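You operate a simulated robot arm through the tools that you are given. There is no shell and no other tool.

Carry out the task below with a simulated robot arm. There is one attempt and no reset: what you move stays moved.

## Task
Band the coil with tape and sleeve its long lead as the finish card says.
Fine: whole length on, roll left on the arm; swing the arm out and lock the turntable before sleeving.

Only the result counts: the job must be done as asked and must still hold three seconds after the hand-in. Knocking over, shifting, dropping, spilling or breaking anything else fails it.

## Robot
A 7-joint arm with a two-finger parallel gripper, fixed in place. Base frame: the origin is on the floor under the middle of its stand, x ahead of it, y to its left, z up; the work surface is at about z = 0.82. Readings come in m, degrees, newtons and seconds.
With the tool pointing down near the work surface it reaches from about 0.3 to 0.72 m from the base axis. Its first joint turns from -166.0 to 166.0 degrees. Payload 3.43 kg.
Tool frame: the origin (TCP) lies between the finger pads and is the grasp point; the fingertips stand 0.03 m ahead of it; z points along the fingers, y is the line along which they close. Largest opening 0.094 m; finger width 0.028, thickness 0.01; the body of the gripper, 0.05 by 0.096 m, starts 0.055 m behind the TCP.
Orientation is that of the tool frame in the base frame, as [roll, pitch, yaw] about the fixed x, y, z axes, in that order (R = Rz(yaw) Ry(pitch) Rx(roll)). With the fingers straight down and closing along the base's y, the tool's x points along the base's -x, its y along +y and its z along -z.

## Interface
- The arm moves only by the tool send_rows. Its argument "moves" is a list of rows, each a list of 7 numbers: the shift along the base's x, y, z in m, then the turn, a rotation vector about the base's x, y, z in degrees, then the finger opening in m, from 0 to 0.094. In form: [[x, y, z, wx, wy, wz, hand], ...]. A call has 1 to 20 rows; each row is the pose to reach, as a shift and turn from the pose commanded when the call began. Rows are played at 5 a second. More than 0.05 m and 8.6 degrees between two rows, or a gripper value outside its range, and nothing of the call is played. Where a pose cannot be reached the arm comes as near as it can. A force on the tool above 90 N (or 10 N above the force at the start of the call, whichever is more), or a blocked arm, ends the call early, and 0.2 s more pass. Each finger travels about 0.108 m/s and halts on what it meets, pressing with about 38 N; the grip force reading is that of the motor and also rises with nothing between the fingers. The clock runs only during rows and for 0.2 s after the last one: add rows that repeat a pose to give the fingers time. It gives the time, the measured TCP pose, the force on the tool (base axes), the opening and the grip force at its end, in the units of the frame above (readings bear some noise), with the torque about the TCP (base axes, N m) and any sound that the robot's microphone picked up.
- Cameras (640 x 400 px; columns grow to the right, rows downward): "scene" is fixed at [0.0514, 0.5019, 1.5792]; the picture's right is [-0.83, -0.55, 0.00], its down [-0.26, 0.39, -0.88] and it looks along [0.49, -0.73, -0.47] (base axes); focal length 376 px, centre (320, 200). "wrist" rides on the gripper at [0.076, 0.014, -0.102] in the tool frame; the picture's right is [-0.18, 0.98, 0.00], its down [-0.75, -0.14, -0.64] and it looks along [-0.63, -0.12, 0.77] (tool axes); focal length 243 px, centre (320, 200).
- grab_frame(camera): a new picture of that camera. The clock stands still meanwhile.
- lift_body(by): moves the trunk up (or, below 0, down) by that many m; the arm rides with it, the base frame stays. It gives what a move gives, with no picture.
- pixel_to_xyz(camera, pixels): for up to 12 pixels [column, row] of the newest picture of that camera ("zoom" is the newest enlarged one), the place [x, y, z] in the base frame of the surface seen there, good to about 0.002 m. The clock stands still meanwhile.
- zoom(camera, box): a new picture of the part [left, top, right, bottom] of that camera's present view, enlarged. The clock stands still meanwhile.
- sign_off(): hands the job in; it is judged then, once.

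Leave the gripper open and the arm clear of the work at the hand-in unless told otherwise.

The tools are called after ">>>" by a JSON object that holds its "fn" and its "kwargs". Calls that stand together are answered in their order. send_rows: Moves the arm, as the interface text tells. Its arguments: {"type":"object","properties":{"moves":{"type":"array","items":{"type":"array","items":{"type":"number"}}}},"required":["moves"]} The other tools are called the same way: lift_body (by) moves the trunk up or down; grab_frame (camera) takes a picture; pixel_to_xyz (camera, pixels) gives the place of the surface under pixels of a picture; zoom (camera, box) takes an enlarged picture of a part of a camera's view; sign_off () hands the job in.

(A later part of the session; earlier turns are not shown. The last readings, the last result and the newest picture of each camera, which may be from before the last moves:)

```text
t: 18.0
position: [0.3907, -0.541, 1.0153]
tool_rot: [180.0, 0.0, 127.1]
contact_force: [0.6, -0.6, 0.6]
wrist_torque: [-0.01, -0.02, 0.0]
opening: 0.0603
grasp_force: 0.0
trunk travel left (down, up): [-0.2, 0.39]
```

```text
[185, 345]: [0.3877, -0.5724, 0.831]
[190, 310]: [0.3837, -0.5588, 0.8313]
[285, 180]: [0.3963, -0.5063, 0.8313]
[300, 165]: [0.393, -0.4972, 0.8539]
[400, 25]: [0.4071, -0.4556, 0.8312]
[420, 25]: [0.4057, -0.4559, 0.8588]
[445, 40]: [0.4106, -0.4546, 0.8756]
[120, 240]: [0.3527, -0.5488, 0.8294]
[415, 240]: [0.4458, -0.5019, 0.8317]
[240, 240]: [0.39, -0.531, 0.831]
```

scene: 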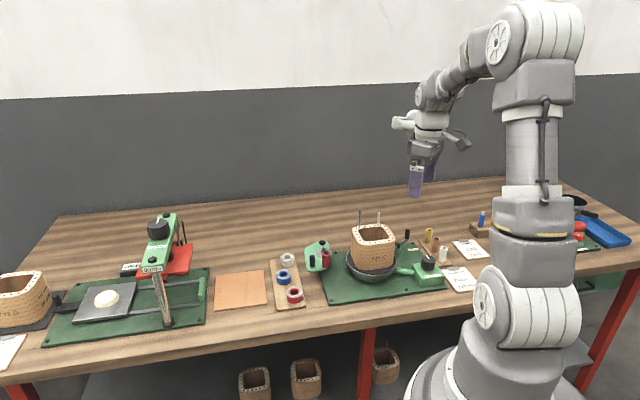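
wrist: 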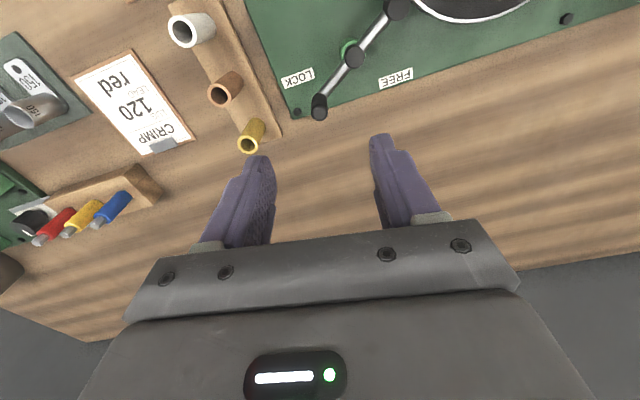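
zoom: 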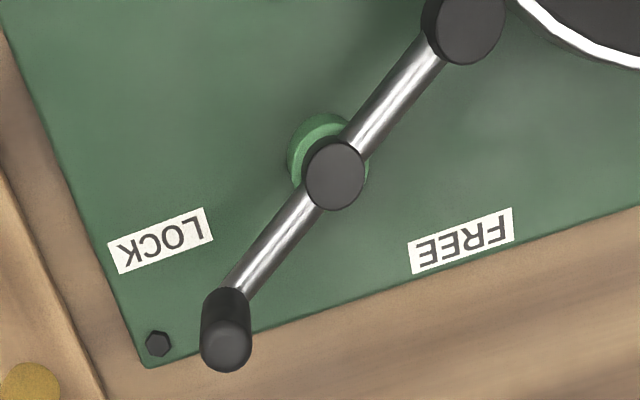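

The handle leans towards the LOCK label with its pad pointing straight at the turntable centre, so the table is locked now. I'll grip the handle post, which is directly below the TCP, and swing it to FREE. First I descend.

>>> {"fn": "send_rows", "kwargs": {"moves": [[0, 0, -0.04, 0, 0, 0, 0.05], [0, 0, -0.075, 0, 0, 0, 0.05], [0, 0, -0.1, 0, 0, 0, 0.05], [0, 0, -0.107, 0, 0, 0, 0.05], [0, 0, -0.107, 0, 0, 0, 0.05]]}}

>>> {"fn": "grab_frame", "kwargs": {"camera": "wrist"}}

>>> {"fn": "zoom", "kwargs": {"camera": "scene", "box": [380, 200, 440, 260]}}

```text
t: 19.2
position: [0.3904, -0.5412, 0.9079]
tool_rot: [-180.0, 0.0, 127.1]
contact_force: [-0.8, 0.2, 0.5]
wrist_torque: [-0.01, 0.0, -0.02]
opening: 0.05
grasp_force: 0.0
trunk travel left (down, up): [-0.2, 0.39]
```

```text
taken
```

wrist: 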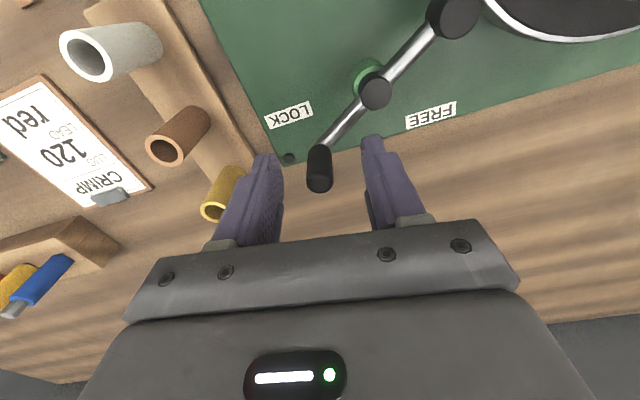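

```text
6.67 times, centred on (410, 230) of scene
```

zoom: 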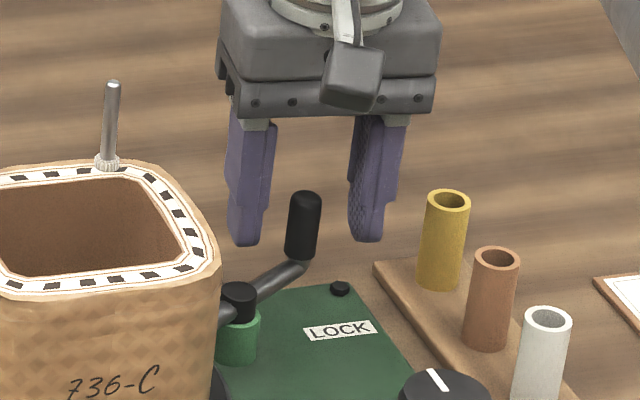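

The handle post is between the fingers at (319, 165), so I'll close on it.

>>> {"fn": "send_rows", "kwargs": {"moves": [[0, 0, 0, 0, 0, 0, 0.03], [0, 0, 0, 0, 0, 0, 0.012], [0, 0, 0, 0, 0, 0, 0.01], [0, 0, 0, 0, 0, 0, 0.01]]}}

>>> {"fn": "grab_frame", "kwargs": {"camera": "wrist"}}

```text
t: 20.2
position: [0.3891, -0.5403, 0.9093]
tool_rot: [179.9, 0.0, 127.0]
contact_force: [-1.4, -1.1, 0.1]
wrist_torque: [-0.29, 0.34, -0.06]
opening: 0.0157
grasp_force: 44.7
trunk travel left (down, up): [-0.2, 0.39]
```

```text
taken
```

wrist: 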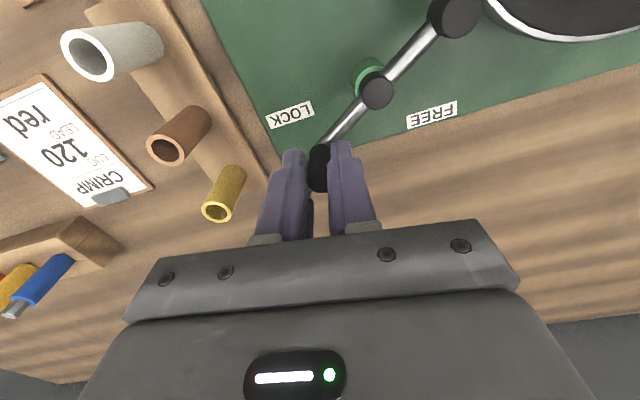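

Gripped at an opening of 0.0157. I'll swing the first 16° towards FREE along the arc around the pivot (0.403, -0.495), turning the wrist with it, and check the force.

>>> {"fn": "send_rows", "kwargs": {"moves": [[0.0032, -0.0009, 0, 0, 0, 4, 0.01], [0.0065, -0.0014, 0, 0, 0, 8, 0.01], [0.0098, -0.0018, 0, 0, 0, 12, 0.01], [0.0132, -0.0018, 0, 0, 0, 16, 0.01], [0.0132, -0.0018, 0, 0, 0, 16, 0.01]]}}

>>> {"fn": "grab_frame", "kwargs": {"camera": "wrist"}}

```text
t: 21.4
position: [0.3961, -0.5455, 0.91]
tool_rot: [-179.8, -0.1, 142.9]
contact_force: [-50.8, -14.2, -5.9]
wrist_torque: [0.06, 0.72, -0.07]
opening: 0.0155
grasp_force: 44.9
trunk travel left (down, up): [-0.2, 0.39]
```

```text
taken
```

wrist: 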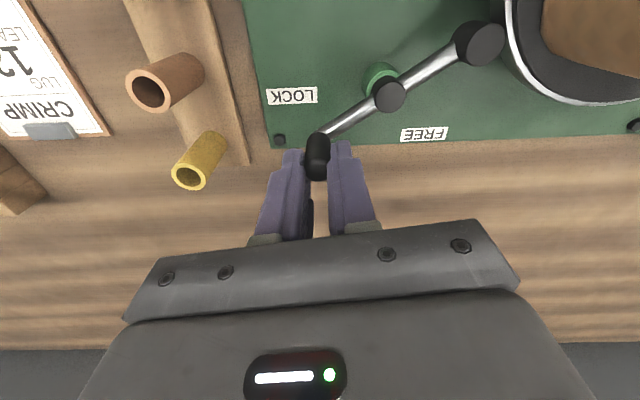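

The lever resists: 51 N pushing back after about 7 mm of travel. I'll look closely at what has moved before pushing further.

>>> {"fn": "zoom", "kwargs": {"camera": "wrist", "box": [260, 0, 560, 190]}}

>>> {"fn": "pixel_to_xyz", "kwargs": {"camera": "zoom", "pixels": [[125, 290], [110, 370], [275, 200], [470, 95], [500, 90], [530, 90], [150, 275], [420, 115], [540, 60], [560, 150], [620, 200], [525, 0]]}}

>>> {"fn": "zoom", "kwargs": {"camera": "scene", "box": [380, 200, 440, 260]}}

```text
2.11 times, centred on (410, 95) of wrist
```

zoom: 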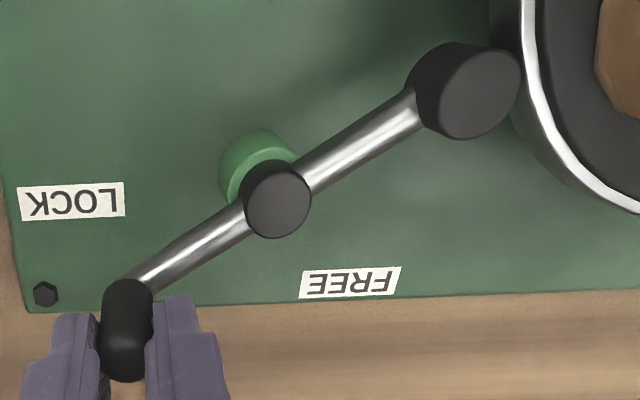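

```text
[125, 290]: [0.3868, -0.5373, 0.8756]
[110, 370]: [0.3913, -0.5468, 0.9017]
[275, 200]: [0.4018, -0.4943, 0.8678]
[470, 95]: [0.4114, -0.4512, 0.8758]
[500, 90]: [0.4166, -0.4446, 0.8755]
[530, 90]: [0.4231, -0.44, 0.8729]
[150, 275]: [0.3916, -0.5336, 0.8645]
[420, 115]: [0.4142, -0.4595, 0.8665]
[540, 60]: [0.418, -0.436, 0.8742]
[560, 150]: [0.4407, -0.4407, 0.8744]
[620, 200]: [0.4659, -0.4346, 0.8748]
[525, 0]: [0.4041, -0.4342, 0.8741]
```

```text
6.67 times, centred on (410, 230) of scene
```

zoom: 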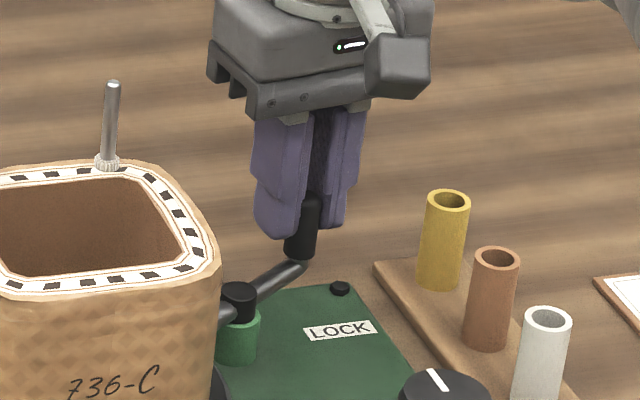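

The handle didn't move: the pads slid along it, because I was pushing across the finger width. I'll open, turn the tool so the finger faces push along the handle's path (yaw about 74°), and grip again.

>>> {"fn": "send_rows", "kwargs": {"moves": [[-0.0066, 0.0009, 0, 0, 0, -8, 0.01], [-0.0132, 0.0018, 0, 0, 0, -16, 0.01], [-0.0132, 0.0018, 0, 0, 0, -16, 0.05], [-0.0132, 0.0018, 0, 0, 0, -16, 0.05], [-0.0132, 0.0018, 0.02, 0, 0, -16, 0.05], [-0.0132, 0.0018, 0.03, 0, 0, -24, 0.05], [-0.0132, 0.0018, 0.03, 0, 0, -32, 0.05], [-0.0132, 0.0018, 0.03, 0, 0, -40, 0.05], [-0.0132, 0.0018, 0.03, 0, 0, -48, 0.05], [-0.0132, 0.0018, 0.03, 0, 0, -56, 0.05], [-0.0132, 0.0018, 0.03, 0, 0, -64, 0.05], [-0.0132, 0.0018, 0.03, 0, 0, -69, 0.05], [-0.0132, 0.0018, 0.03, 0, 0, -69, 0.05]]}}

>>> {"fn": "grab_frame", "kwargs": {"camera": "wrist"}}

>>> {"fn": "zoom", "kwargs": {"camera": "scene", "box": [340, 180, 460, 270]}}

```text
t: 24.2
position: [0.3886, -0.5401, 0.9383]
tool_rot: [180.0, 0.0, 73.9]
contact_force: [1.0, -0.2, 0.0]
wrist_torque: [0.03, -0.03, -0.02]
opening: 0.0498
grasp_force: 0.1
trunk travel left (down, up): [-0.2, 0.39]
```

```text
taken
```

wrist: 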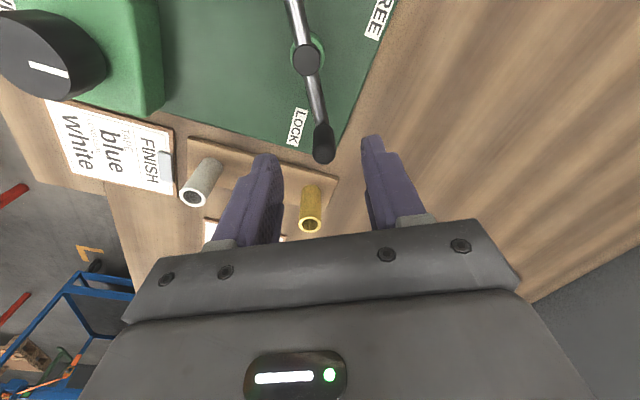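

```text
4.44 times, centred on (400, 225) of scene
```

zoom: 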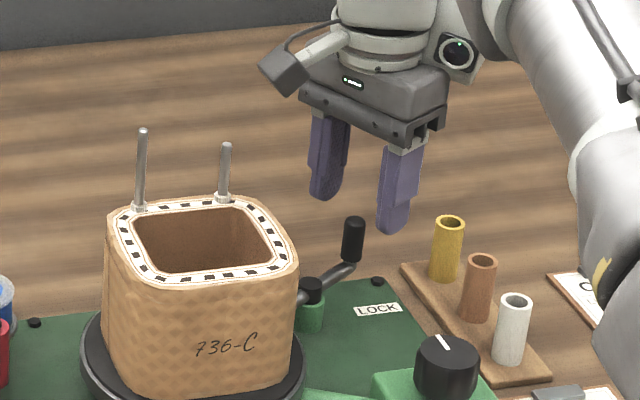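

The fingers now straddle the handle along its path. I'll descend, grip, and first test a small CCW step towards FREE.

>>> {"fn": "send_rows", "kwargs": {"moves": [[0, 0, -0.015, 0, 0, 0, 0.05], [0, 0, -0.03, 0, 0, 0, 0.05], [0, 0, -0.03, 0, 0, 0, 0.03], [0, 0, -0.03, 0, 0, 0, 0.012], [0, 0, -0.03, 0, 0, 0, 0.012], [0, 0, -0.03, 0, 0, 0, 0.012]]}}

>>> {"fn": "send_rows", "kwargs": {"moves": [[0.0016, -0.0005, 0, 0, 0, 2, 0.012], [0.0032, -0.0009, 0, 0, 0, 4, 0.012], [0.0049, -0.0012, 0, 0, 0, 6, 0.012], [0.0049, -0.0012, 0, 0, 0, 6, 0.012]]}}

>>> {"fn": "grab_frame", "kwargs": {"camera": "wrist"}}

```text
t: 25.6
position: [0.3891, -0.5396, 0.9088]
tool_rot: [180.0, 0.0, 74.0]
contact_force: [0.1, -1.9, 1.5]
wrist_torque: [-0.36, 0.11, 0.04]
opening: 0.0153
grasp_force: 44.8
trunk travel left (down, up): [-0.2, 0.39]
```

```text
t: 26.6
position: [0.3924, -0.541, 0.9082]
tool_rot: [-179.8, -0.1, 80.0]
contact_force: [-15.6, 8.0, -1.0]
wrist_torque: [0.49, 0.12, -0.04]
opening: 0.0152
grasp_force: 45.2
trunk travel left (down, up): [-0.2, 0.39]
```

```text
taken
```

wrist: 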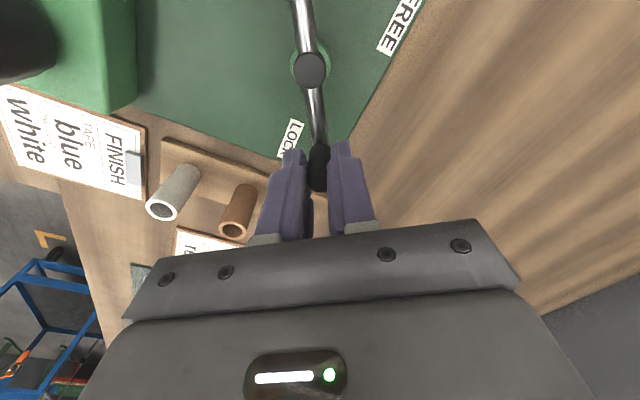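

The TCP moved 3.3 mm with 16 N. I'll push further in small steps and watch whether the lever actually follows.

>>> {"fn": "send_rows", "kwargs": {"moves": [[0.0033, -0.0006, 0, 0, 0, 4, 0.012], [0.0066, -0.0007, 0, 0, 0, 8, 0.012], [0.0066, -0.0007, 0, 0, 0, 8, 0.012]]}}

>>> {"fn": "zoom", "kwargs": {"camera": "wrist", "box": [220, 0, 420, 200]}}

>>> {"fn": "zoom", "kwargs": {"camera": "scene", "box": [380, 200, 440, 260]}}

```text
t: 27.4
position: [0.3921, -0.5402, 0.9085]
tool_rot: [-179.7, -0.2, 87.9]
contact_force: [-62.6, 19.9, -12.0]
wrist_torque: [-0.62, 0.7, -0.37]
opening: 0.0157
grasp_force: 45.1
trunk travel left (down, up): [-0.2, 0.39]
```

```text
2.00 times, centred on (320, 100) of wrist
```

zoom: 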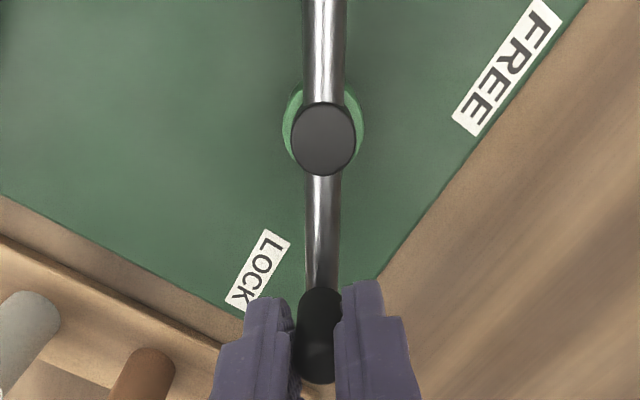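

```text
6.67 times, centred on (410, 230) of scene
```

zoom: 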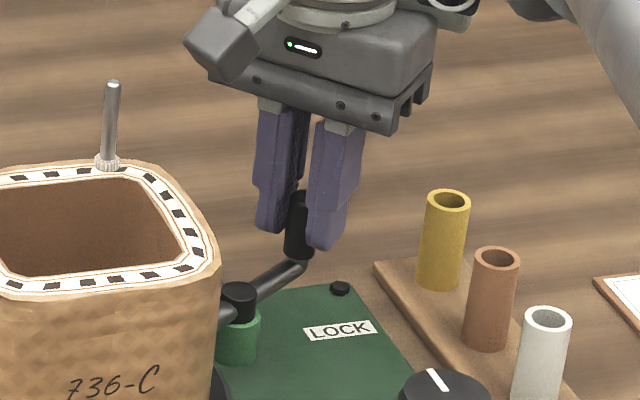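

It is blocked at 63 N going CCW, so that direction is a stop. I'll ease back to neutral and test a small CW step.

>>> {"fn": "send_rows", "kwargs": {"moves": [[-0.004, 0.0006, 0, 0, 0, -5, 0.012], [-0.008, 0.0012, 0, 0, 0, -10, 0.012], [-0.0115, 0.0019, 0, 0, 0, -14, 0.012], [-0.0115, 0.0019, 0, 0, 0, -14, 0.012]]}}

>>> {"fn": "send_rows", "kwargs": {"moves": [[-0.0031, 0.001, 0, 0, 0, -4, 0.012], [-0.0063, 0.0023, 0, 0, 0, -8, 0.012], [-0.0063, 0.0023, 0, 0, 0, -8, 0.012]]}}

>>> {"fn": "zoom", "kwargs": {"camera": "wrist", "box": [220, 0, 420, 200]}}

>>> {"fn": "zoom", "kwargs": {"camera": "scene", "box": [380, 200, 440, 260]}}

```text
t: 28.4
position: [0.3923, -0.5417, 0.9097]
tool_rot: [179.7, 0.0, 74.0]
contact_force: [-11.7, -7.0, -14.9]
wrist_torque: [-0.68, 1.03, 0.12]
opening: 0.0154
grasp_force: 45.5
trunk travel left (down, up): [-0.2, 0.39]
```

```text
t: 29.2
position: [0.3846, -0.5392, 0.9091]
tool_rot: [179.9, -0.1, 66.0]
contact_force: [-3.2, -9.8, 0.1]
wrist_torque: [-0.41, 0.27, 0.06]
opening: 0.0154
grasp_force: 45.3
trunk travel left (down, up): [-0.2, 0.39]
```

```text
2.00 times, centred on (320, 100) of wrist
```

zoom: 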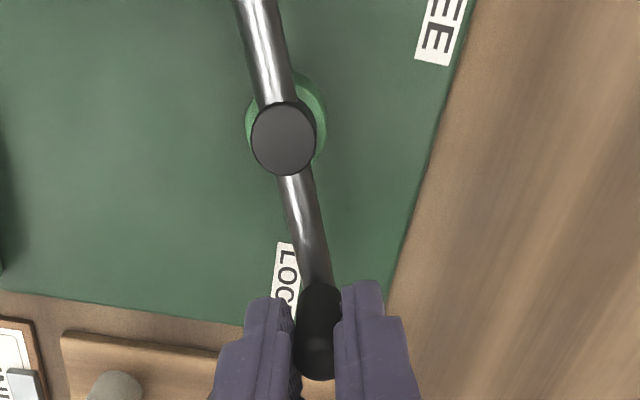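

```text
6.67 times, centred on (410, 230) of scene
```

zoom: 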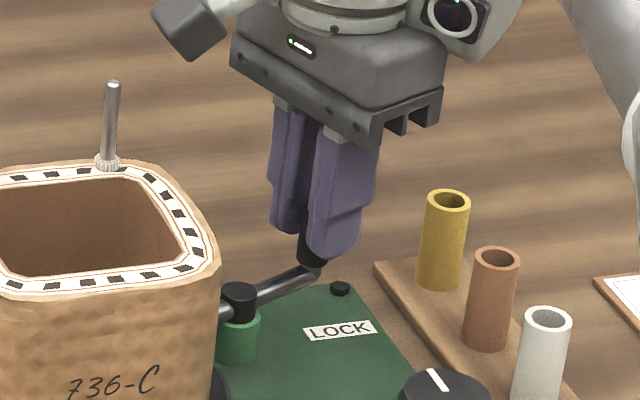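

The lever moves freely CW towards LOCK with little force, so the starting position was FREE at its stop. I'll return it there, release, and lift off.

>>> {"fn": "send_rows", "kwargs": {"moves": [[0.0031, -0.0013, 0, 0, 0, 4, 0.012], [0.0063, -0.0023, 0, 0, 0, 8, 0.012], [0.0083, -0.0027, 0, 0, 0, 10, 0.012], [0.0083, -0.0027, 0, 0, 0, 10, 0.012]]}}

>>> {"fn": "send_rows", "kwargs": {"moves": [[0, 0, 0, 0, 0, 0, 0.03], [0, 0, 0, 0, 0, 0, 0.05], [0, 0, 0.03, 0, 0, 0, 0.05], [0, 0, 0.07, 0, 0, 0, 0.05], [0, 0, 0.11, 0, 0, 0, 0.05], [0, 0, 0.15, 0, 0, 0, 0.05], [0, 0, 0.15, 0, 0, 0, 0.05]]}}

>>> {"fn": "zoom", "kwargs": {"camera": "scene", "box": [390, 225, 430, 255]}}

>>> {"fn": "zoom", "kwargs": {"camera": "scene", "box": [280, 190, 460, 310]}}

```text
t: 30.2
position: [0.3918, -0.5413, 0.9099]
tool_rot: [179.9, 0.0, 75.9]
contact_force: [-3.6, -8.1, 8.2]
wrist_torque: [0.6, 0.04, 0.16]
opening: 0.0151
grasp_force: 44.7
trunk travel left (down, up): [-0.2, 0.39]
```

```text
t: 31.8
position: [0.3933, -0.5405, 1.0602]
tool_rot: [180.0, -0.1, 76.0]
contact_force: [-0.6, 0.2, 1.1]
wrist_torque: [0.0, 0.01, 0.0]
opening: 0.0498
grasp_force: 0.2
trunk travel left (down, up): [-0.2, 0.39]
```

```text
13.33 times, centred on (410, 240) of scene
```

zoom: 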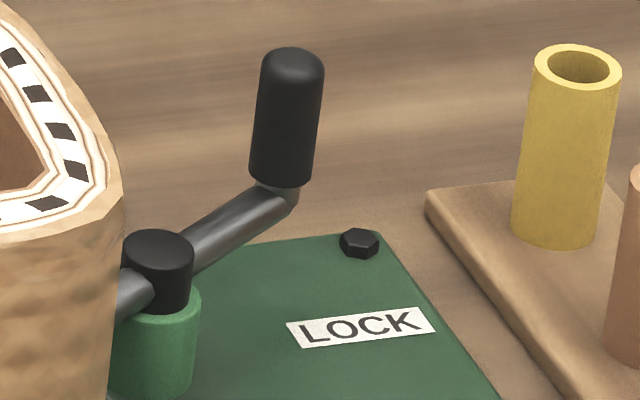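

```text
3.33 times, centred on (370, 250) of scene
```

zoom: 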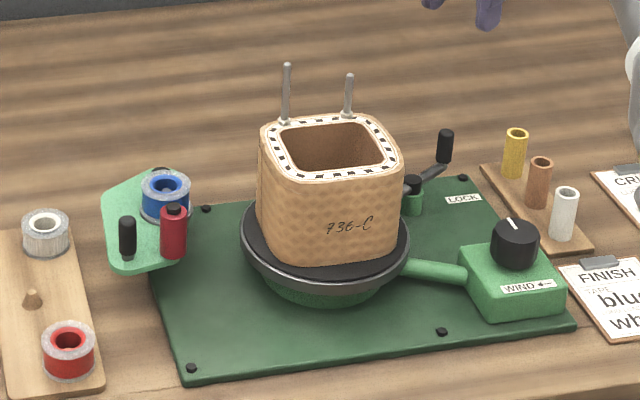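

The lever is back exactly where it started (FREE). Next is swinging the tape arm in, by its black handle at about (0.555, -0.2145). I'll fly high over the leads and hover above it.

>>> {"fn": "send_rows", "kwargs": {"moves": [[0.005, 0.01, 0.04, 0, 0, 0, 0.05], [0.02, 0.04, 0.075, 0, 0, 0, 0.05], [0.035, 0.08, 0.08, 0, 0, 0, 0.05], [0.055, 0.12, 0.08, 0, 0, 0, 0.05], [0.075, 0.16, 0.08, 0, 0, 0, 0.05], [0.095, 0.2, 0.08, 0, 0, 0, 0.05], [0.115, 0.24, 0.08, 0, 0, 0, 0.05], [0.135, 0.28, 0.07, 0, 0, 0, 0.05], [0.155, 0.315, 0.04, 0, 0, 0, 0.05], [0.162, 0.326, 0.0, 0, 0, 0, 0.05], [0.162, 0.326, -0.03, 0, 0, 0, 0.05], [0.162, 0.326, -0.03, 0, 0, 0, 0.05]]}}

>>> {"fn": "grab_frame", "kwargs": {"camera": "wrist"}}

```text
refused: row 9 steps farther than a row can; nothing moved
```

```text
taken
```

wrist: 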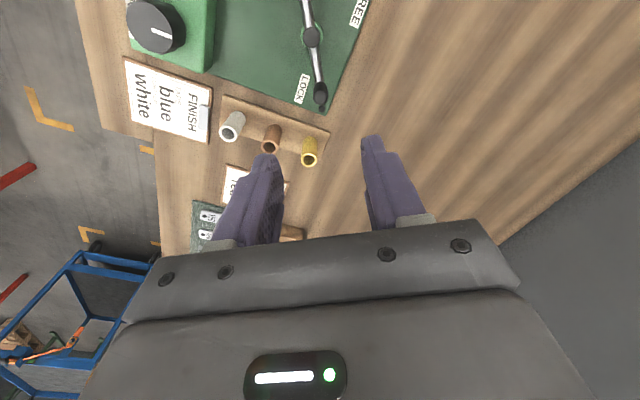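

Row 9 was too long a step, so nothing moved. I'll resend the same path with shorter steps.

>>> {"fn": "send_rows", "kwargs": {"moves": [[0.005, 0.01, 0.04, 0, 0, 0, 0.05], [0.02, 0.035, 0.075, 0, 0, 0, 0.05], [0.035, 0.075, 0.08, 0, 0, 0, 0.05], [0.055, 0.115, 0.08, 0, 0, 0, 0.05], [0.075, 0.155, 0.08, 0, 0, 0, 0.05], [0.095, 0.195, 0.08, 0, 0, 0, 0.05], [0.115, 0.235, 0.08, 0, 0, 0, 0.05], [0.135, 0.275, 0.08, 0, 0, 0, 0.05], [0.15, 0.308, 0.06, 0, 0, 0, 0.05], [0.162, 0.326, 0.03, 0, 0, 0, 0.05], [0.162, 0.326, -0.01, 0, 0, 0, 0.05], [0.162, 0.326, -0.03, 0, 0, 0, 0.05], [0.162, 0.326, -0.03, 0, 0, 0, 0.05]]}}

>>> {"fn": "grab_frame", "kwargs": {"camera": "wrist"}}

>>> {"fn": "zoom", "kwargs": {"camera": "scene", "box": [260, 180, 420, 290]}}

```text
t: 34.6
position: [0.5558, -0.2151, 1.0305]
tool_rot: [-179.9, 0.0, 76.0]
contact_force: [0.2, -0.3, -0.2]
wrist_torque: [0.01, 0.01, 0.0]
opening: 0.05
grasp_force: 0.0
trunk travel left (down, up): [-0.2, 0.39]
```

```text
taken
```

wrist: 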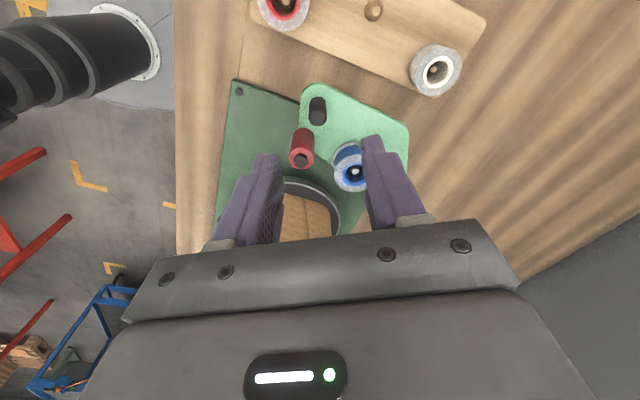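

```text
3.64 times, centred on (340, 235) of scene
```

zoom: 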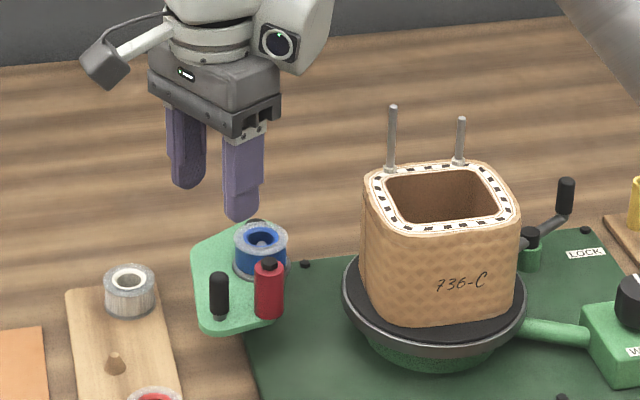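

The handle top is at (317, 117), nearly under the TCP. The red roller is close to one finger, so I'll turn the tool 15° and narrow the opening, then descend around the handle post.

>>> {"fn": "send_rows", "kwargs": {"moves": [[-0.001, 0.002, -0.01, 0, 0, -7, 0.04], [-0.001, 0.003, -0.02, 0, 0, -15, 0.04], [-0.001, 0.003, -0.055, 0, 0, -15, 0.04], [-0.001, 0.003, -0.055, 0, 0, -15, 0.04]]}}

>>> {"fn": "grab_frame", "kwargs": {"camera": "wrist"}}

>>> {"fn": "zoom", "kwargs": {"camera": "wrist", "box": [240, 80, 400, 220]}}

```text
t: 35.6
position: [0.5527, -0.2112, 0.9736]
tool_rot: [180.0, 0.0, 60.9]
contact_force: [0.5, 0.8, 0.0]
wrist_torque: [-0.01, 0.0, 0.03]
opening: 0.0401
grasp_force: 0.1
trunk travel left (down, up): [-0.2, 0.39]
```

```text
taken
```

wrist: 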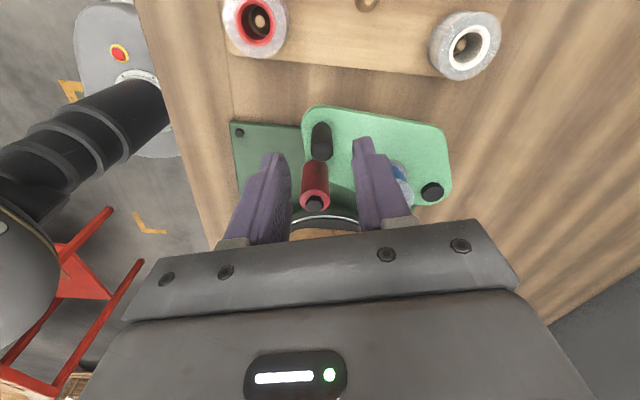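

```text
2.86 times, centred on (320, 150) of wrist
```

zoom: 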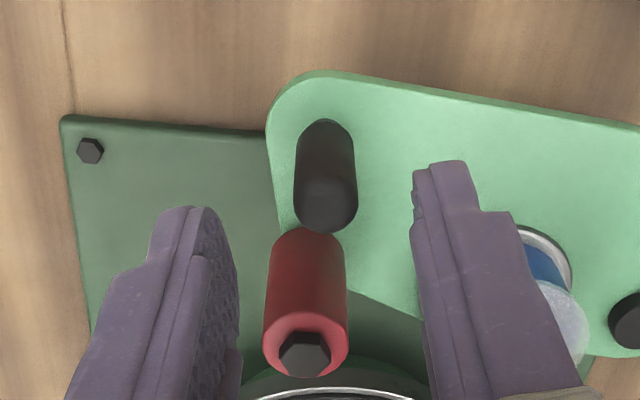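

The handle is at zoom (328, 205) between the fingers and the roller is well clear. I'll descend to z=0.929 and close.

>>> {"fn": "send_rows", "kwargs": {"moves": [[0.0016, -0.0009, -0.015, 0, 0, 0, 0.04], [0.0016, -0.0009, -0.03, 0, 0, 0, 0.04], [0.0016, -0.0009, -0.0446, 0, 0, 0, 0.04], [0.0016, -0.0009, -0.0446, 0, 0, 0, 0.04]]}}

>>> {"fn": "zoom", "kwargs": {"camera": "wrist", "box": [240, 80, 400, 220]}}

>>> {"fn": "zoom", "kwargs": {"camera": "scene", "box": [290, 210, 350, 270]}}

```text
t: 36.6
position: [0.5541, -0.2118, 0.9297]
tool_rot: [180.0, 0.0, 61.1]
contact_force: [1.4, -0.3, 0.2]
wrist_torque: [-0.02, -0.03, -0.04]
opening: 0.0402
grasp_force: 0.1
trunk travel left (down, up): [-0.2, 0.39]
```

```text
2.86 times, centred on (320, 150) of wrist
```

zoom: 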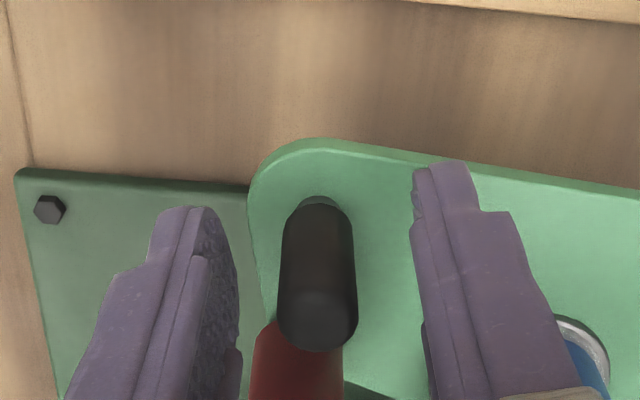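

```text
6.67 times, centred on (320, 240) of scene
```

zoom: 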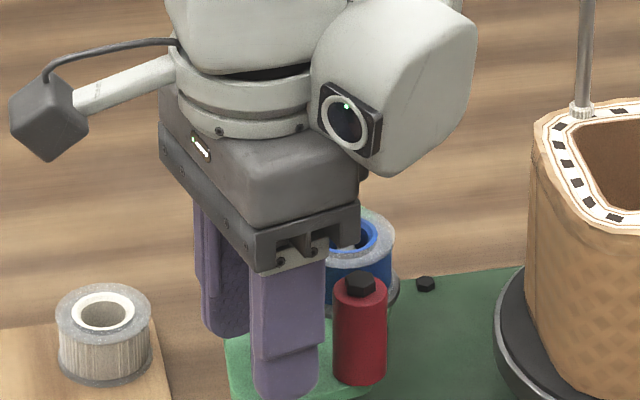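

The handle is squarely between the fingers, so I'll close.

>>> {"fn": "send_rows", "kwargs": {"moves": [[0, 0, 0, 0, 0, 0, 0.025], [0, 0, 0, 0, 0, 0, 0.012], [0, 0, 0, 0, 0, 0, 0.01], [0, 0, 0, 0, 0, 0, 0.01]]}}

>>> {"fn": "zoom", "kwargs": {"camera": "wrist", "box": [240, 80, 400, 220]}}

```text
t: 37.6
position: [0.5541, -0.2119, 0.9303]
tool_rot: [-180.0, 0.0, 61.1]
contact_force: [-8.0, 4.9, -3.1]
wrist_torque: [-0.06, -0.18, -0.25]
opening: 0.0155
grasp_force: 45.5
trunk travel left (down, up): [-0.2, 0.39]
```

```text
2.86 times, centred on (320, 150) of wrist
```

zoom: 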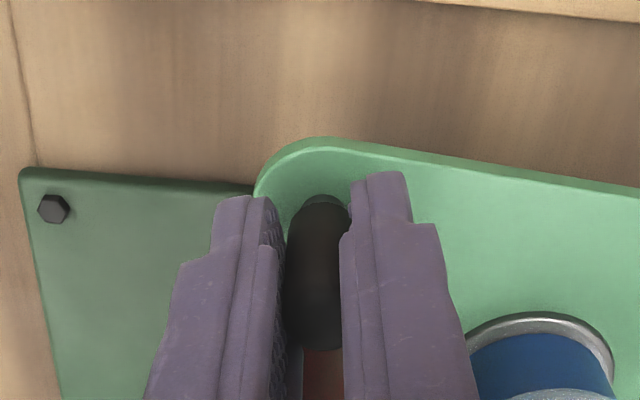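

Gripped. I'll swing the tape arm inward (CCW about its pivot at roughly (0.594, -0.332)) by 12° first and check that it follows.

>>> {"fn": "send_rows", "kwargs": {"moves": [[-0.0083, -0.0031, 0, 0, 0, 4, 0.01], [-0.0163, -0.0067, 0, 0, 0, 8, 0.01], [-0.0241, -0.0109, 0, 0, 0, 12, 0.01], [-0.0241, -0.0109, 0, 0, 0, 12, 0.01]]}}

>>> {"fn": "zoom", "kwargs": {"camera": "scene", "box": [280, 190, 460, 310]}}

>>> {"fn": "grab_frame", "kwargs": {"camera": "wrist"}}

```text
t: 38.6
position: [0.5298, -0.2218, 0.9296]
tool_rot: [-180.0, 0.0, 73.1]
contact_force: [-4.7, 8.3, -0.3]
wrist_torque: [0.86, -0.19, -0.04]
opening: 0.0153
grasp_force: 44.8
trunk travel left (down, up): [-0.2, 0.39]
```

```text
3.33 times, centred on (370, 250) of scene
```

zoom: 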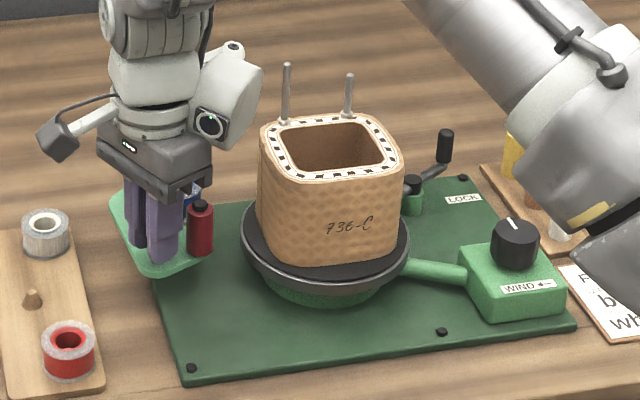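

```text
taken
```

wrist: 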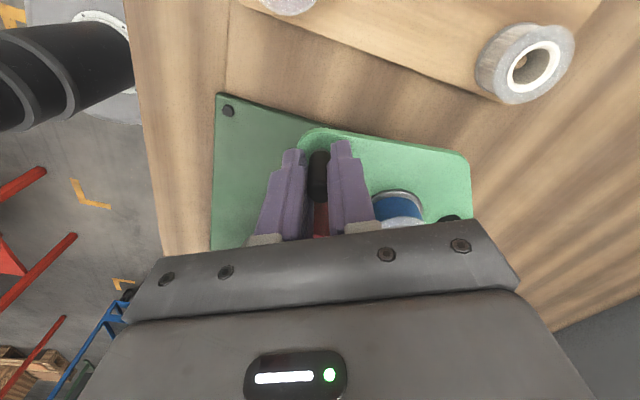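

The arm follows with low force. I'll continue the swing to 32°.

>>> {"fn": "send_rows", "kwargs": {"moves": [[-0.0075, -0.0048, 0, 0, 0, 4, 0.01], [-0.0146, -0.01, 0, 0, 0, 8, 0.01], [-0.0213, -0.0157, 0, 0, 0, 12, 0.01], [-0.0276, -0.0219, 0, 0, 0, 16, 0.01], [-0.0335, -0.0285, 0, 0, 0, 20, 0.01], [-0.0335, -0.0285, 0, 0, 0, 20, 0.01]]}}

>>> {"fn": "zoom", "kwargs": {"camera": "scene", "box": [280, 190, 460, 310]}}

>>> {"fn": "grab_frame", "kwargs": {"camera": "wrist"}}

```text
t: 40.0
position: [0.4951, -0.2524, 0.9302]
tool_rot: [180.0, 0.0, 93.1]
contact_force: [-15.1, 7.3, -3.2]
wrist_torque: [-0.19, 0.15, -0.25]
opening: 0.0156
grasp_force: 44.6
trunk travel left (down, up): [-0.2, 0.39]
```

```text
3.33 times, centred on (370, 250) of scene
```

zoom: 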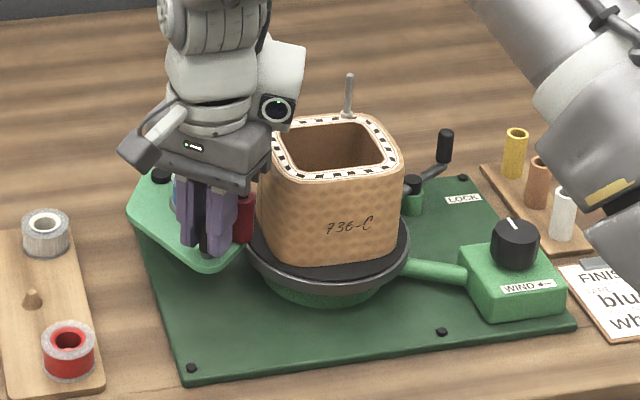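

```text
taken
```

wrist: 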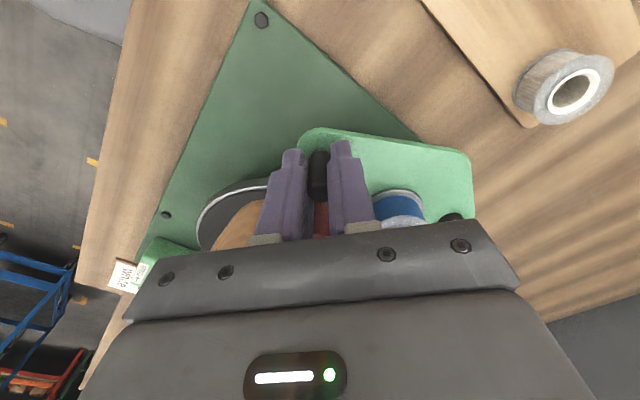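

The roller is nearing the coil. I'll continue in 2° steps up to 40°.

>>> {"fn": "send_rows", "kwargs": {"moves": [[-0.0027, -0.0034, 0, 0, 0, 2, 0.01], [-0.0054, -0.007, 0, 0, 0, 4, 0.01], [-0.0079, -0.0106, 0, 0, 0, 6, 0.01], [-0.0103, -0.0144, 0, 0, 0, 8, 0.01], [-0.0103, -0.0144, 0, 0, 0, 8, 0.01]]}}

>>> {"fn": "zoom", "kwargs": {"camera": "scene", "box": [310, 210, 400, 280]}}

>>> {"fn": "grab_frame", "kwargs": {"camera": "wrist"}}

```text
t: 41.2
position: [0.4862, -0.2653, 0.9299]
tool_rot: [180.0, 0.0, 101.0]
contact_force: [-12.2, 7.9, -7.9]
wrist_torque: [0.03, 0.02, -0.25]
opening: 0.0154
grasp_force: 44.9
trunk travel left (down, up): [-0.2, 0.39]
```

```text
5.71 times, centred on (355, 245) of scene
```

zoom: 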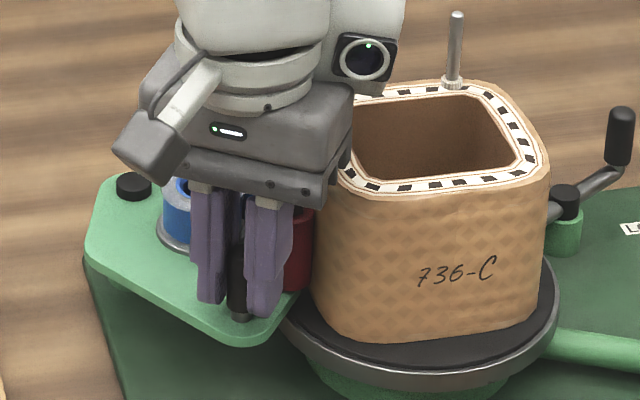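

```text
taken
```

wrist: 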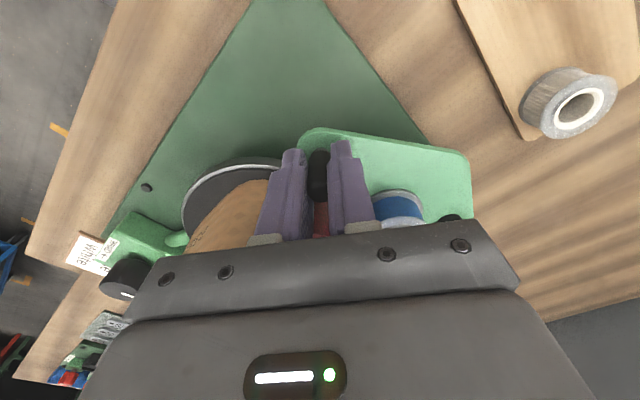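

The roller is almost at the coil face. I'll do two more 2° steps.

>>> {"fn": "send_rows", "kwargs": {"moves": [[-0.0011, -0.0019, 0, 0, 0, 1, 0.01], [-0.0022, -0.0038, 0, 0, 0, 2, 0.01], [-0.0022, -0.0038, 0, 0, 0, 2, 0.01]]}}

>>> {"fn": "zoom", "kwargs": {"camera": "scene", "box": [310, 210, 400, 280]}}

>>> {"fn": "zoom", "kwargs": {"camera": "wrist", "box": [160, 110, 480, 250]}}

```text
t: 42.0
position: [0.4837, -0.2684, 0.9298]
tool_rot: [179.9, 0.0, 103.2]
contact_force: [-10.0, 16.1, -7.5]
wrist_torque: [0.61, 0.09, -0.11]
opening: 0.0155
grasp_force: 45.6
trunk travel left (down, up): [-0.2, 0.39]
```

```text
5.71 times, centred on (355, 245) of scene
```

zoom: 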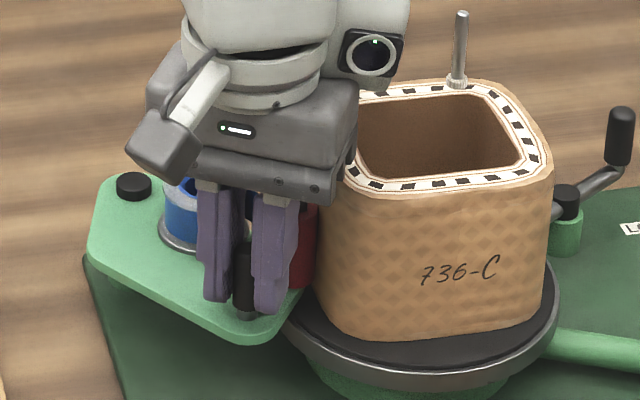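

```text
2.00 times, centred on (320, 180) of wrist
```

zoom: 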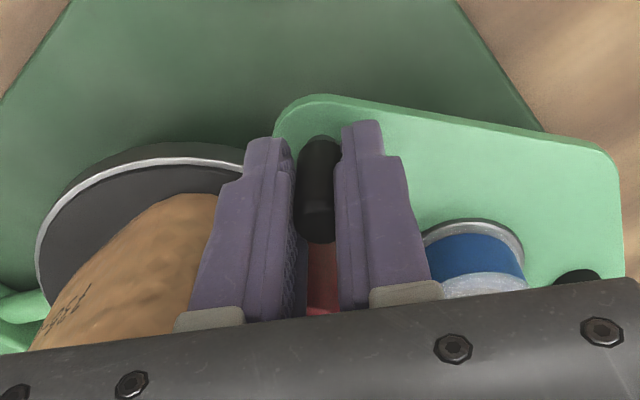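

The roller now touches the coil: the turntable turned very slightly, which confirms it is free. I'll relax the grip and see whether the arm stays in.

>>> {"fn": "send_rows", "kwargs": {"moves": [[0, 0, 0, 0, 0, 0, 0.022], [0, 0, 0, 0, 0, 0, 0.03], [0, 0, 0, 0, 0, 0, 0.03]]}}

>>> {"fn": "zoom", "kwargs": {"camera": "scene", "box": [310, 210, 400, 280]}}

>>> {"fn": "zoom", "kwargs": {"camera": "wrist", "box": [160, 110, 480, 250]}}

```text
t: 42.8
position: [0.485, -0.2709, 0.9294]
tool_rot: [180.0, 0.0, 103.0]
contact_force: [-0.7, -0.1, 0.8]
wrist_torque: [-0.02, 0.03, 0.01]
opening: 0.0298
grasp_force: 0.0
trunk travel left (down, up): [-0.2, 0.39]
```

```text
5.71 times, centred on (355, 245) of scene
```

zoom: 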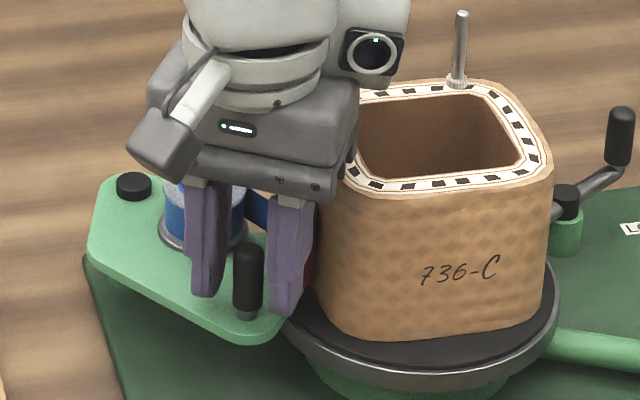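

```text
2.00 times, centred on (320, 180) of wrist
```

zoom: 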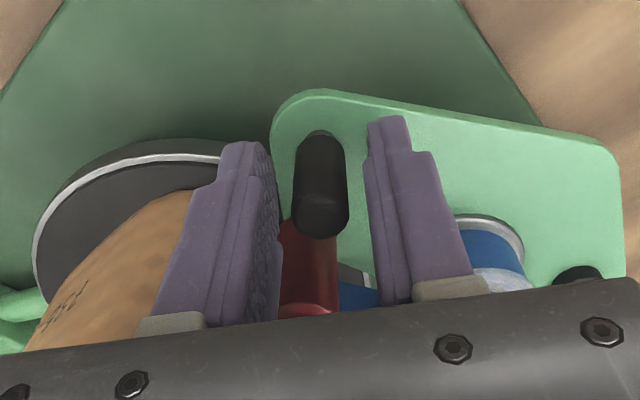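

A blue strip of tape now runs from the roll to the coil and the arm stays in place. I'll lift straight up and look at it.

>>> {"fn": "send_rows", "kwargs": {"moves": [[0, 0, 0, 0, 0, 0, 0.036], [0, 0, 0.03, 0, 0, 0, 0.036], [0, 0, 0.07, 0, 0, 0, 0.036], [0, 0, 0.11, 0, 0, 0, 0.036], [0, 0, 0.15, 0, 0, 0, 0.036], [0, 0, 0.18, 0, 0, 0, 0.036], [0, 0, 0.18, 0, 0, 0, 0.036]]}}

>>> {"fn": "grab_frame", "kwargs": {"camera": "wrist"}}

>>> {"fn": "zoom", "kwargs": {"camera": "scene", "box": [290, 190, 450, 300]}}

```text
t: 44.4
position: [0.4842, -0.2702, 1.1102]
tool_rot: [-180.0, 0.0, 103.0]
contact_force: [-0.9, 0.1, 0.4]
wrist_torque: [-0.01, -0.01, -0.01]
opening: 0.0361
grasp_force: 0.0
trunk travel left (down, up): [-0.2, 0.39]
```

```text
taken
```

wrist: 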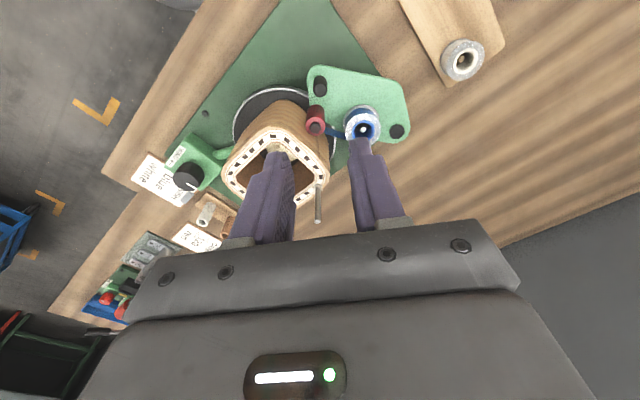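

```text
3.64 times, centred on (370, 245) of scene
```

zoom: 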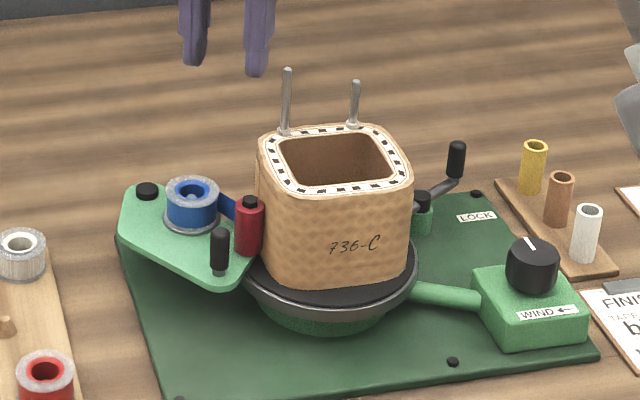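

I'll zoom in on the tape path, then locate the knob precisely.

>>> {"fn": "zoom", "kwargs": {"camera": "wrist", "box": [210, 60, 430, 220]}}

>>> {"fn": "zoom", "kwargs": {"camera": "scene", "box": [410, 240, 470, 295]}}

>>> {"fn": "pixel_to_xyz", "kwargs": {"camera": "zoom", "pixels": [[190, 130], [170, 105], [205, 130], [130, 140], [260, 140], [195, 100], [190, 160], [195, 200], [130, 230], [270, 250], [195, 230], [80, 190]]}}

```text
2.50 times, centred on (320, 140) of wrist
```

zoom: 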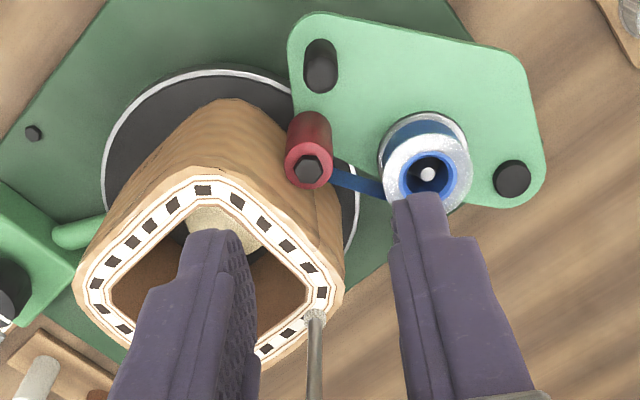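

```text
7.27 times, centred on (440, 268) of scene
```

zoom: 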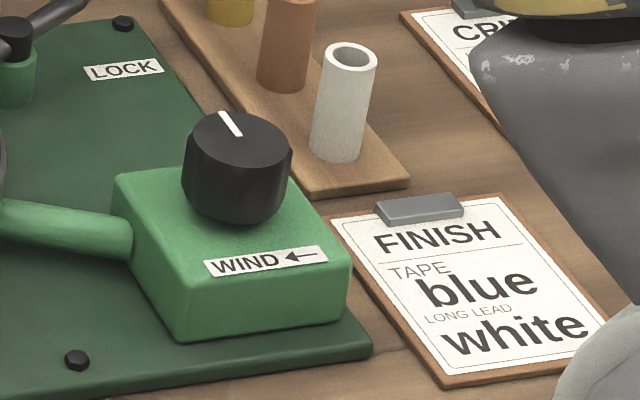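

```text
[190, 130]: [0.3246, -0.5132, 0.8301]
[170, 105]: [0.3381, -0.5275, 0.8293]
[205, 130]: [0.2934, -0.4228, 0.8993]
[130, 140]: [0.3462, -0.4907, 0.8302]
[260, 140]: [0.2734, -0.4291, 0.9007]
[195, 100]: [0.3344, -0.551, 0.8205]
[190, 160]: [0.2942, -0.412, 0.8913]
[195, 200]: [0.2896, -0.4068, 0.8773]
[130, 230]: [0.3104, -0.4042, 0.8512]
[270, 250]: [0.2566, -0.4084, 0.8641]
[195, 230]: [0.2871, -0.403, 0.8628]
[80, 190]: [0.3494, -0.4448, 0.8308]
```

The tape runs from the roll past the roller onto the coil. The knob centre is about (0.283, -0.428), top z 0.90. I'll fly over high and hover above the knob, turning the wrist back towards yaw ~180 so there's room for a clockwise stroke.

>>> {"fn": "send_rows", "kwargs": {"moves": [[-0.005, 0.0, 0.03, 0, 0, 8, 0.07], [-0.03, -0.02, 0.04, 0, 0, 16, 0.07], [-0.06, -0.045, 0.04, 0, 0, 24, 0.07], [-0.09, -0.07, 0.04, 0, 0, 32, 0.07], [-0.12, -0.095, 0.04, 0, 0, 40, 0.07], [-0.15, -0.12, 0.04, 0, 0, 48, 0.07], [-0.18, -0.142, 0.03, 0, 0, 56, 0.07], [-0.2, -0.158, 0.0, 0, 0, 64, 0.07], [-0.201, -0.158, -0.03, 0, 0, 72, 0.07], [-0.201, -0.158, -0.06, 0, 0, 77, 0.07], [-0.201, -0.158, -0.06, 0, 0, 77, 0.07]]}}

>>> {"fn": "grab_frame", "kwargs": {"camera": "wrist"}}

>>> {"fn": "zoom", "kwargs": {"camera": "scene", "box": [290, 190, 450, 300]}}

```text
t: 46.8
position: [0.2839, -0.4296, 1.0489]
tool_rot: [180.0, 0.0, -179.9]
contact_force: [0.1, 0.3, 0.3]
wrist_torque: [-0.01, 0.03, -0.02]
opening: 0.0697
grasp_force: 0.1
trunk travel left (down, up): [-0.2, 0.39]
```

```text
taken
```

wrist: 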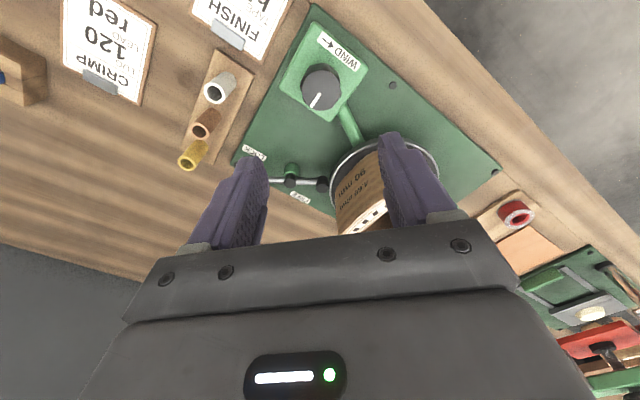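

```text
3.64 times, centred on (370, 245) of scene
```

zoom: 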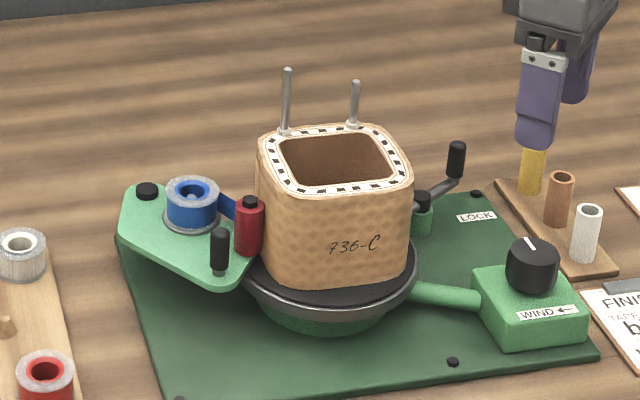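

>>> {"fn": "zoom", "kwargs": {"camera": "wrist", "box": [270, 30, 380, 130]}}

>>> {"fn": "pixel_to_xyz", "kwargs": {"camera": "zoom", "pixels": [[200, 220], [230, 220], [140, 220], [280, 220], [205, 160], [205, 300], [180, 270], [90, 330], [340, 150], [300, 250]]}}

```text
4.00 times, centred on (325, 80) of wrist
```

zoom: 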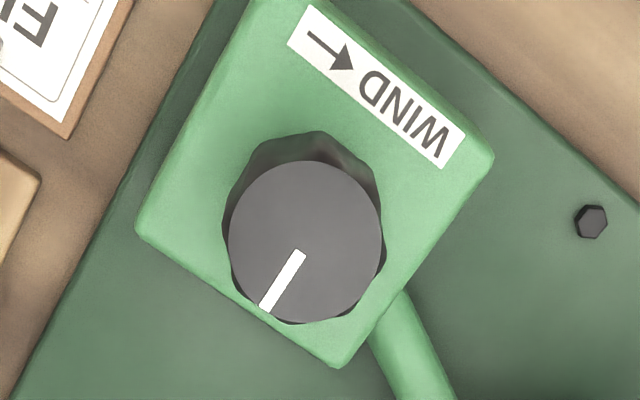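

```text
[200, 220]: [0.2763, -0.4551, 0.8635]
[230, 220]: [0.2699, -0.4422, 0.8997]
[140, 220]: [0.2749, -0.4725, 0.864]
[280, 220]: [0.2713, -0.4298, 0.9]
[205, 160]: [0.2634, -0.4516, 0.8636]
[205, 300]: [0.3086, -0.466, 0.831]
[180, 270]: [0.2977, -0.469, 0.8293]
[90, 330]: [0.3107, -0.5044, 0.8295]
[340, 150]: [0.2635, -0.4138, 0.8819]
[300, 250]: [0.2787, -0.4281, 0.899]
```

The knob centre is at about (0.278, -0.427), diameter ~0.038, with the box top at z 0.864. I'll find out how far the wrist can turn in free air here, first in the + direction.

>>> {"fn": "send_rows", "kwargs": {"moves": [[0, 0, 0, 0, 0, 8, 0.07], [0, 0, 0, 0, 0, 16, 0.07], [0, 0, 0, 0, 0, 24, 0.07], [0, 0, 0, 0, 0, 32, 0.07], [0, 0, 0, 0, 0, 40, 0.07], [0, 0, 0, 0, 0, 48, 0.07], [0, 0, 0, 0, 0, 56, 0.07], [0, 0, 0, 0, 0, 64, 0.07], [0, 0, 0, 0, 0, 72, 0.07], [0, 0, 0, 0, 0, 80, 0.07], [0, 0, 0, 0, 0, 80, 0.07]]}}

```text
t: 49.2
position: [0.2832, -0.4284, 1.0502]
tool_rot: [180.0, 0.0, -100.0]
contact_force: [-0.6, 0.4, -0.6]
wrist_torque: [-0.01, -0.01, 0.01]
opening: 0.0703
grasp_force: 0.0
trunk travel left (down, up): [-0.2, 0.39]
```

Reached yaw 260° without trouble, so I'll continue further.

>>> {"fn": "send_rows", "kwargs": {"moves": [[0, 0, 0, 0, 0, 8, 0.07], [0, 0, 0, 0, 0, 16, 0.07], [0, 0, 0, 0, 0, 24, 0.07], [0, 0, 0, 0, 0, 32, 0.07], [0, 0, 0, 0, 0, 40, 0.07], [0, 0, 0, 0, 0, 48, 0.07], [0, 0, 0, 0, 0, 56, 0.07], [0, 0, 0, 0, 0, 64, 0.07], [0, 0, 0, 0, 0, 64, 0.07]]}}

>>> {"fn": "grab_frame", "kwargs": {"camera": "scene"}}

```text
t: 51.2
position: [0.2838, -0.43, 1.0493]
tool_rot: [-179.9, -0.1, -35.9]
contact_force: [-0.9, -0.3, -0.5]
wrist_torque: [0.01, 0.01, 0.01]
opening: 0.0701
grasp_force: 0.0
trunk travel left (down, up): [-0.2, 0.39]
```

```text
taken
```

scene: 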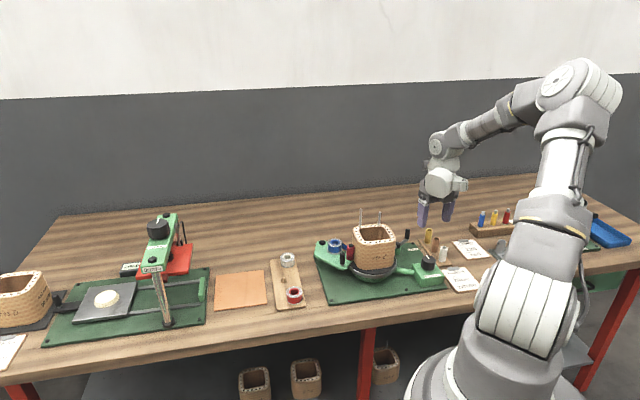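

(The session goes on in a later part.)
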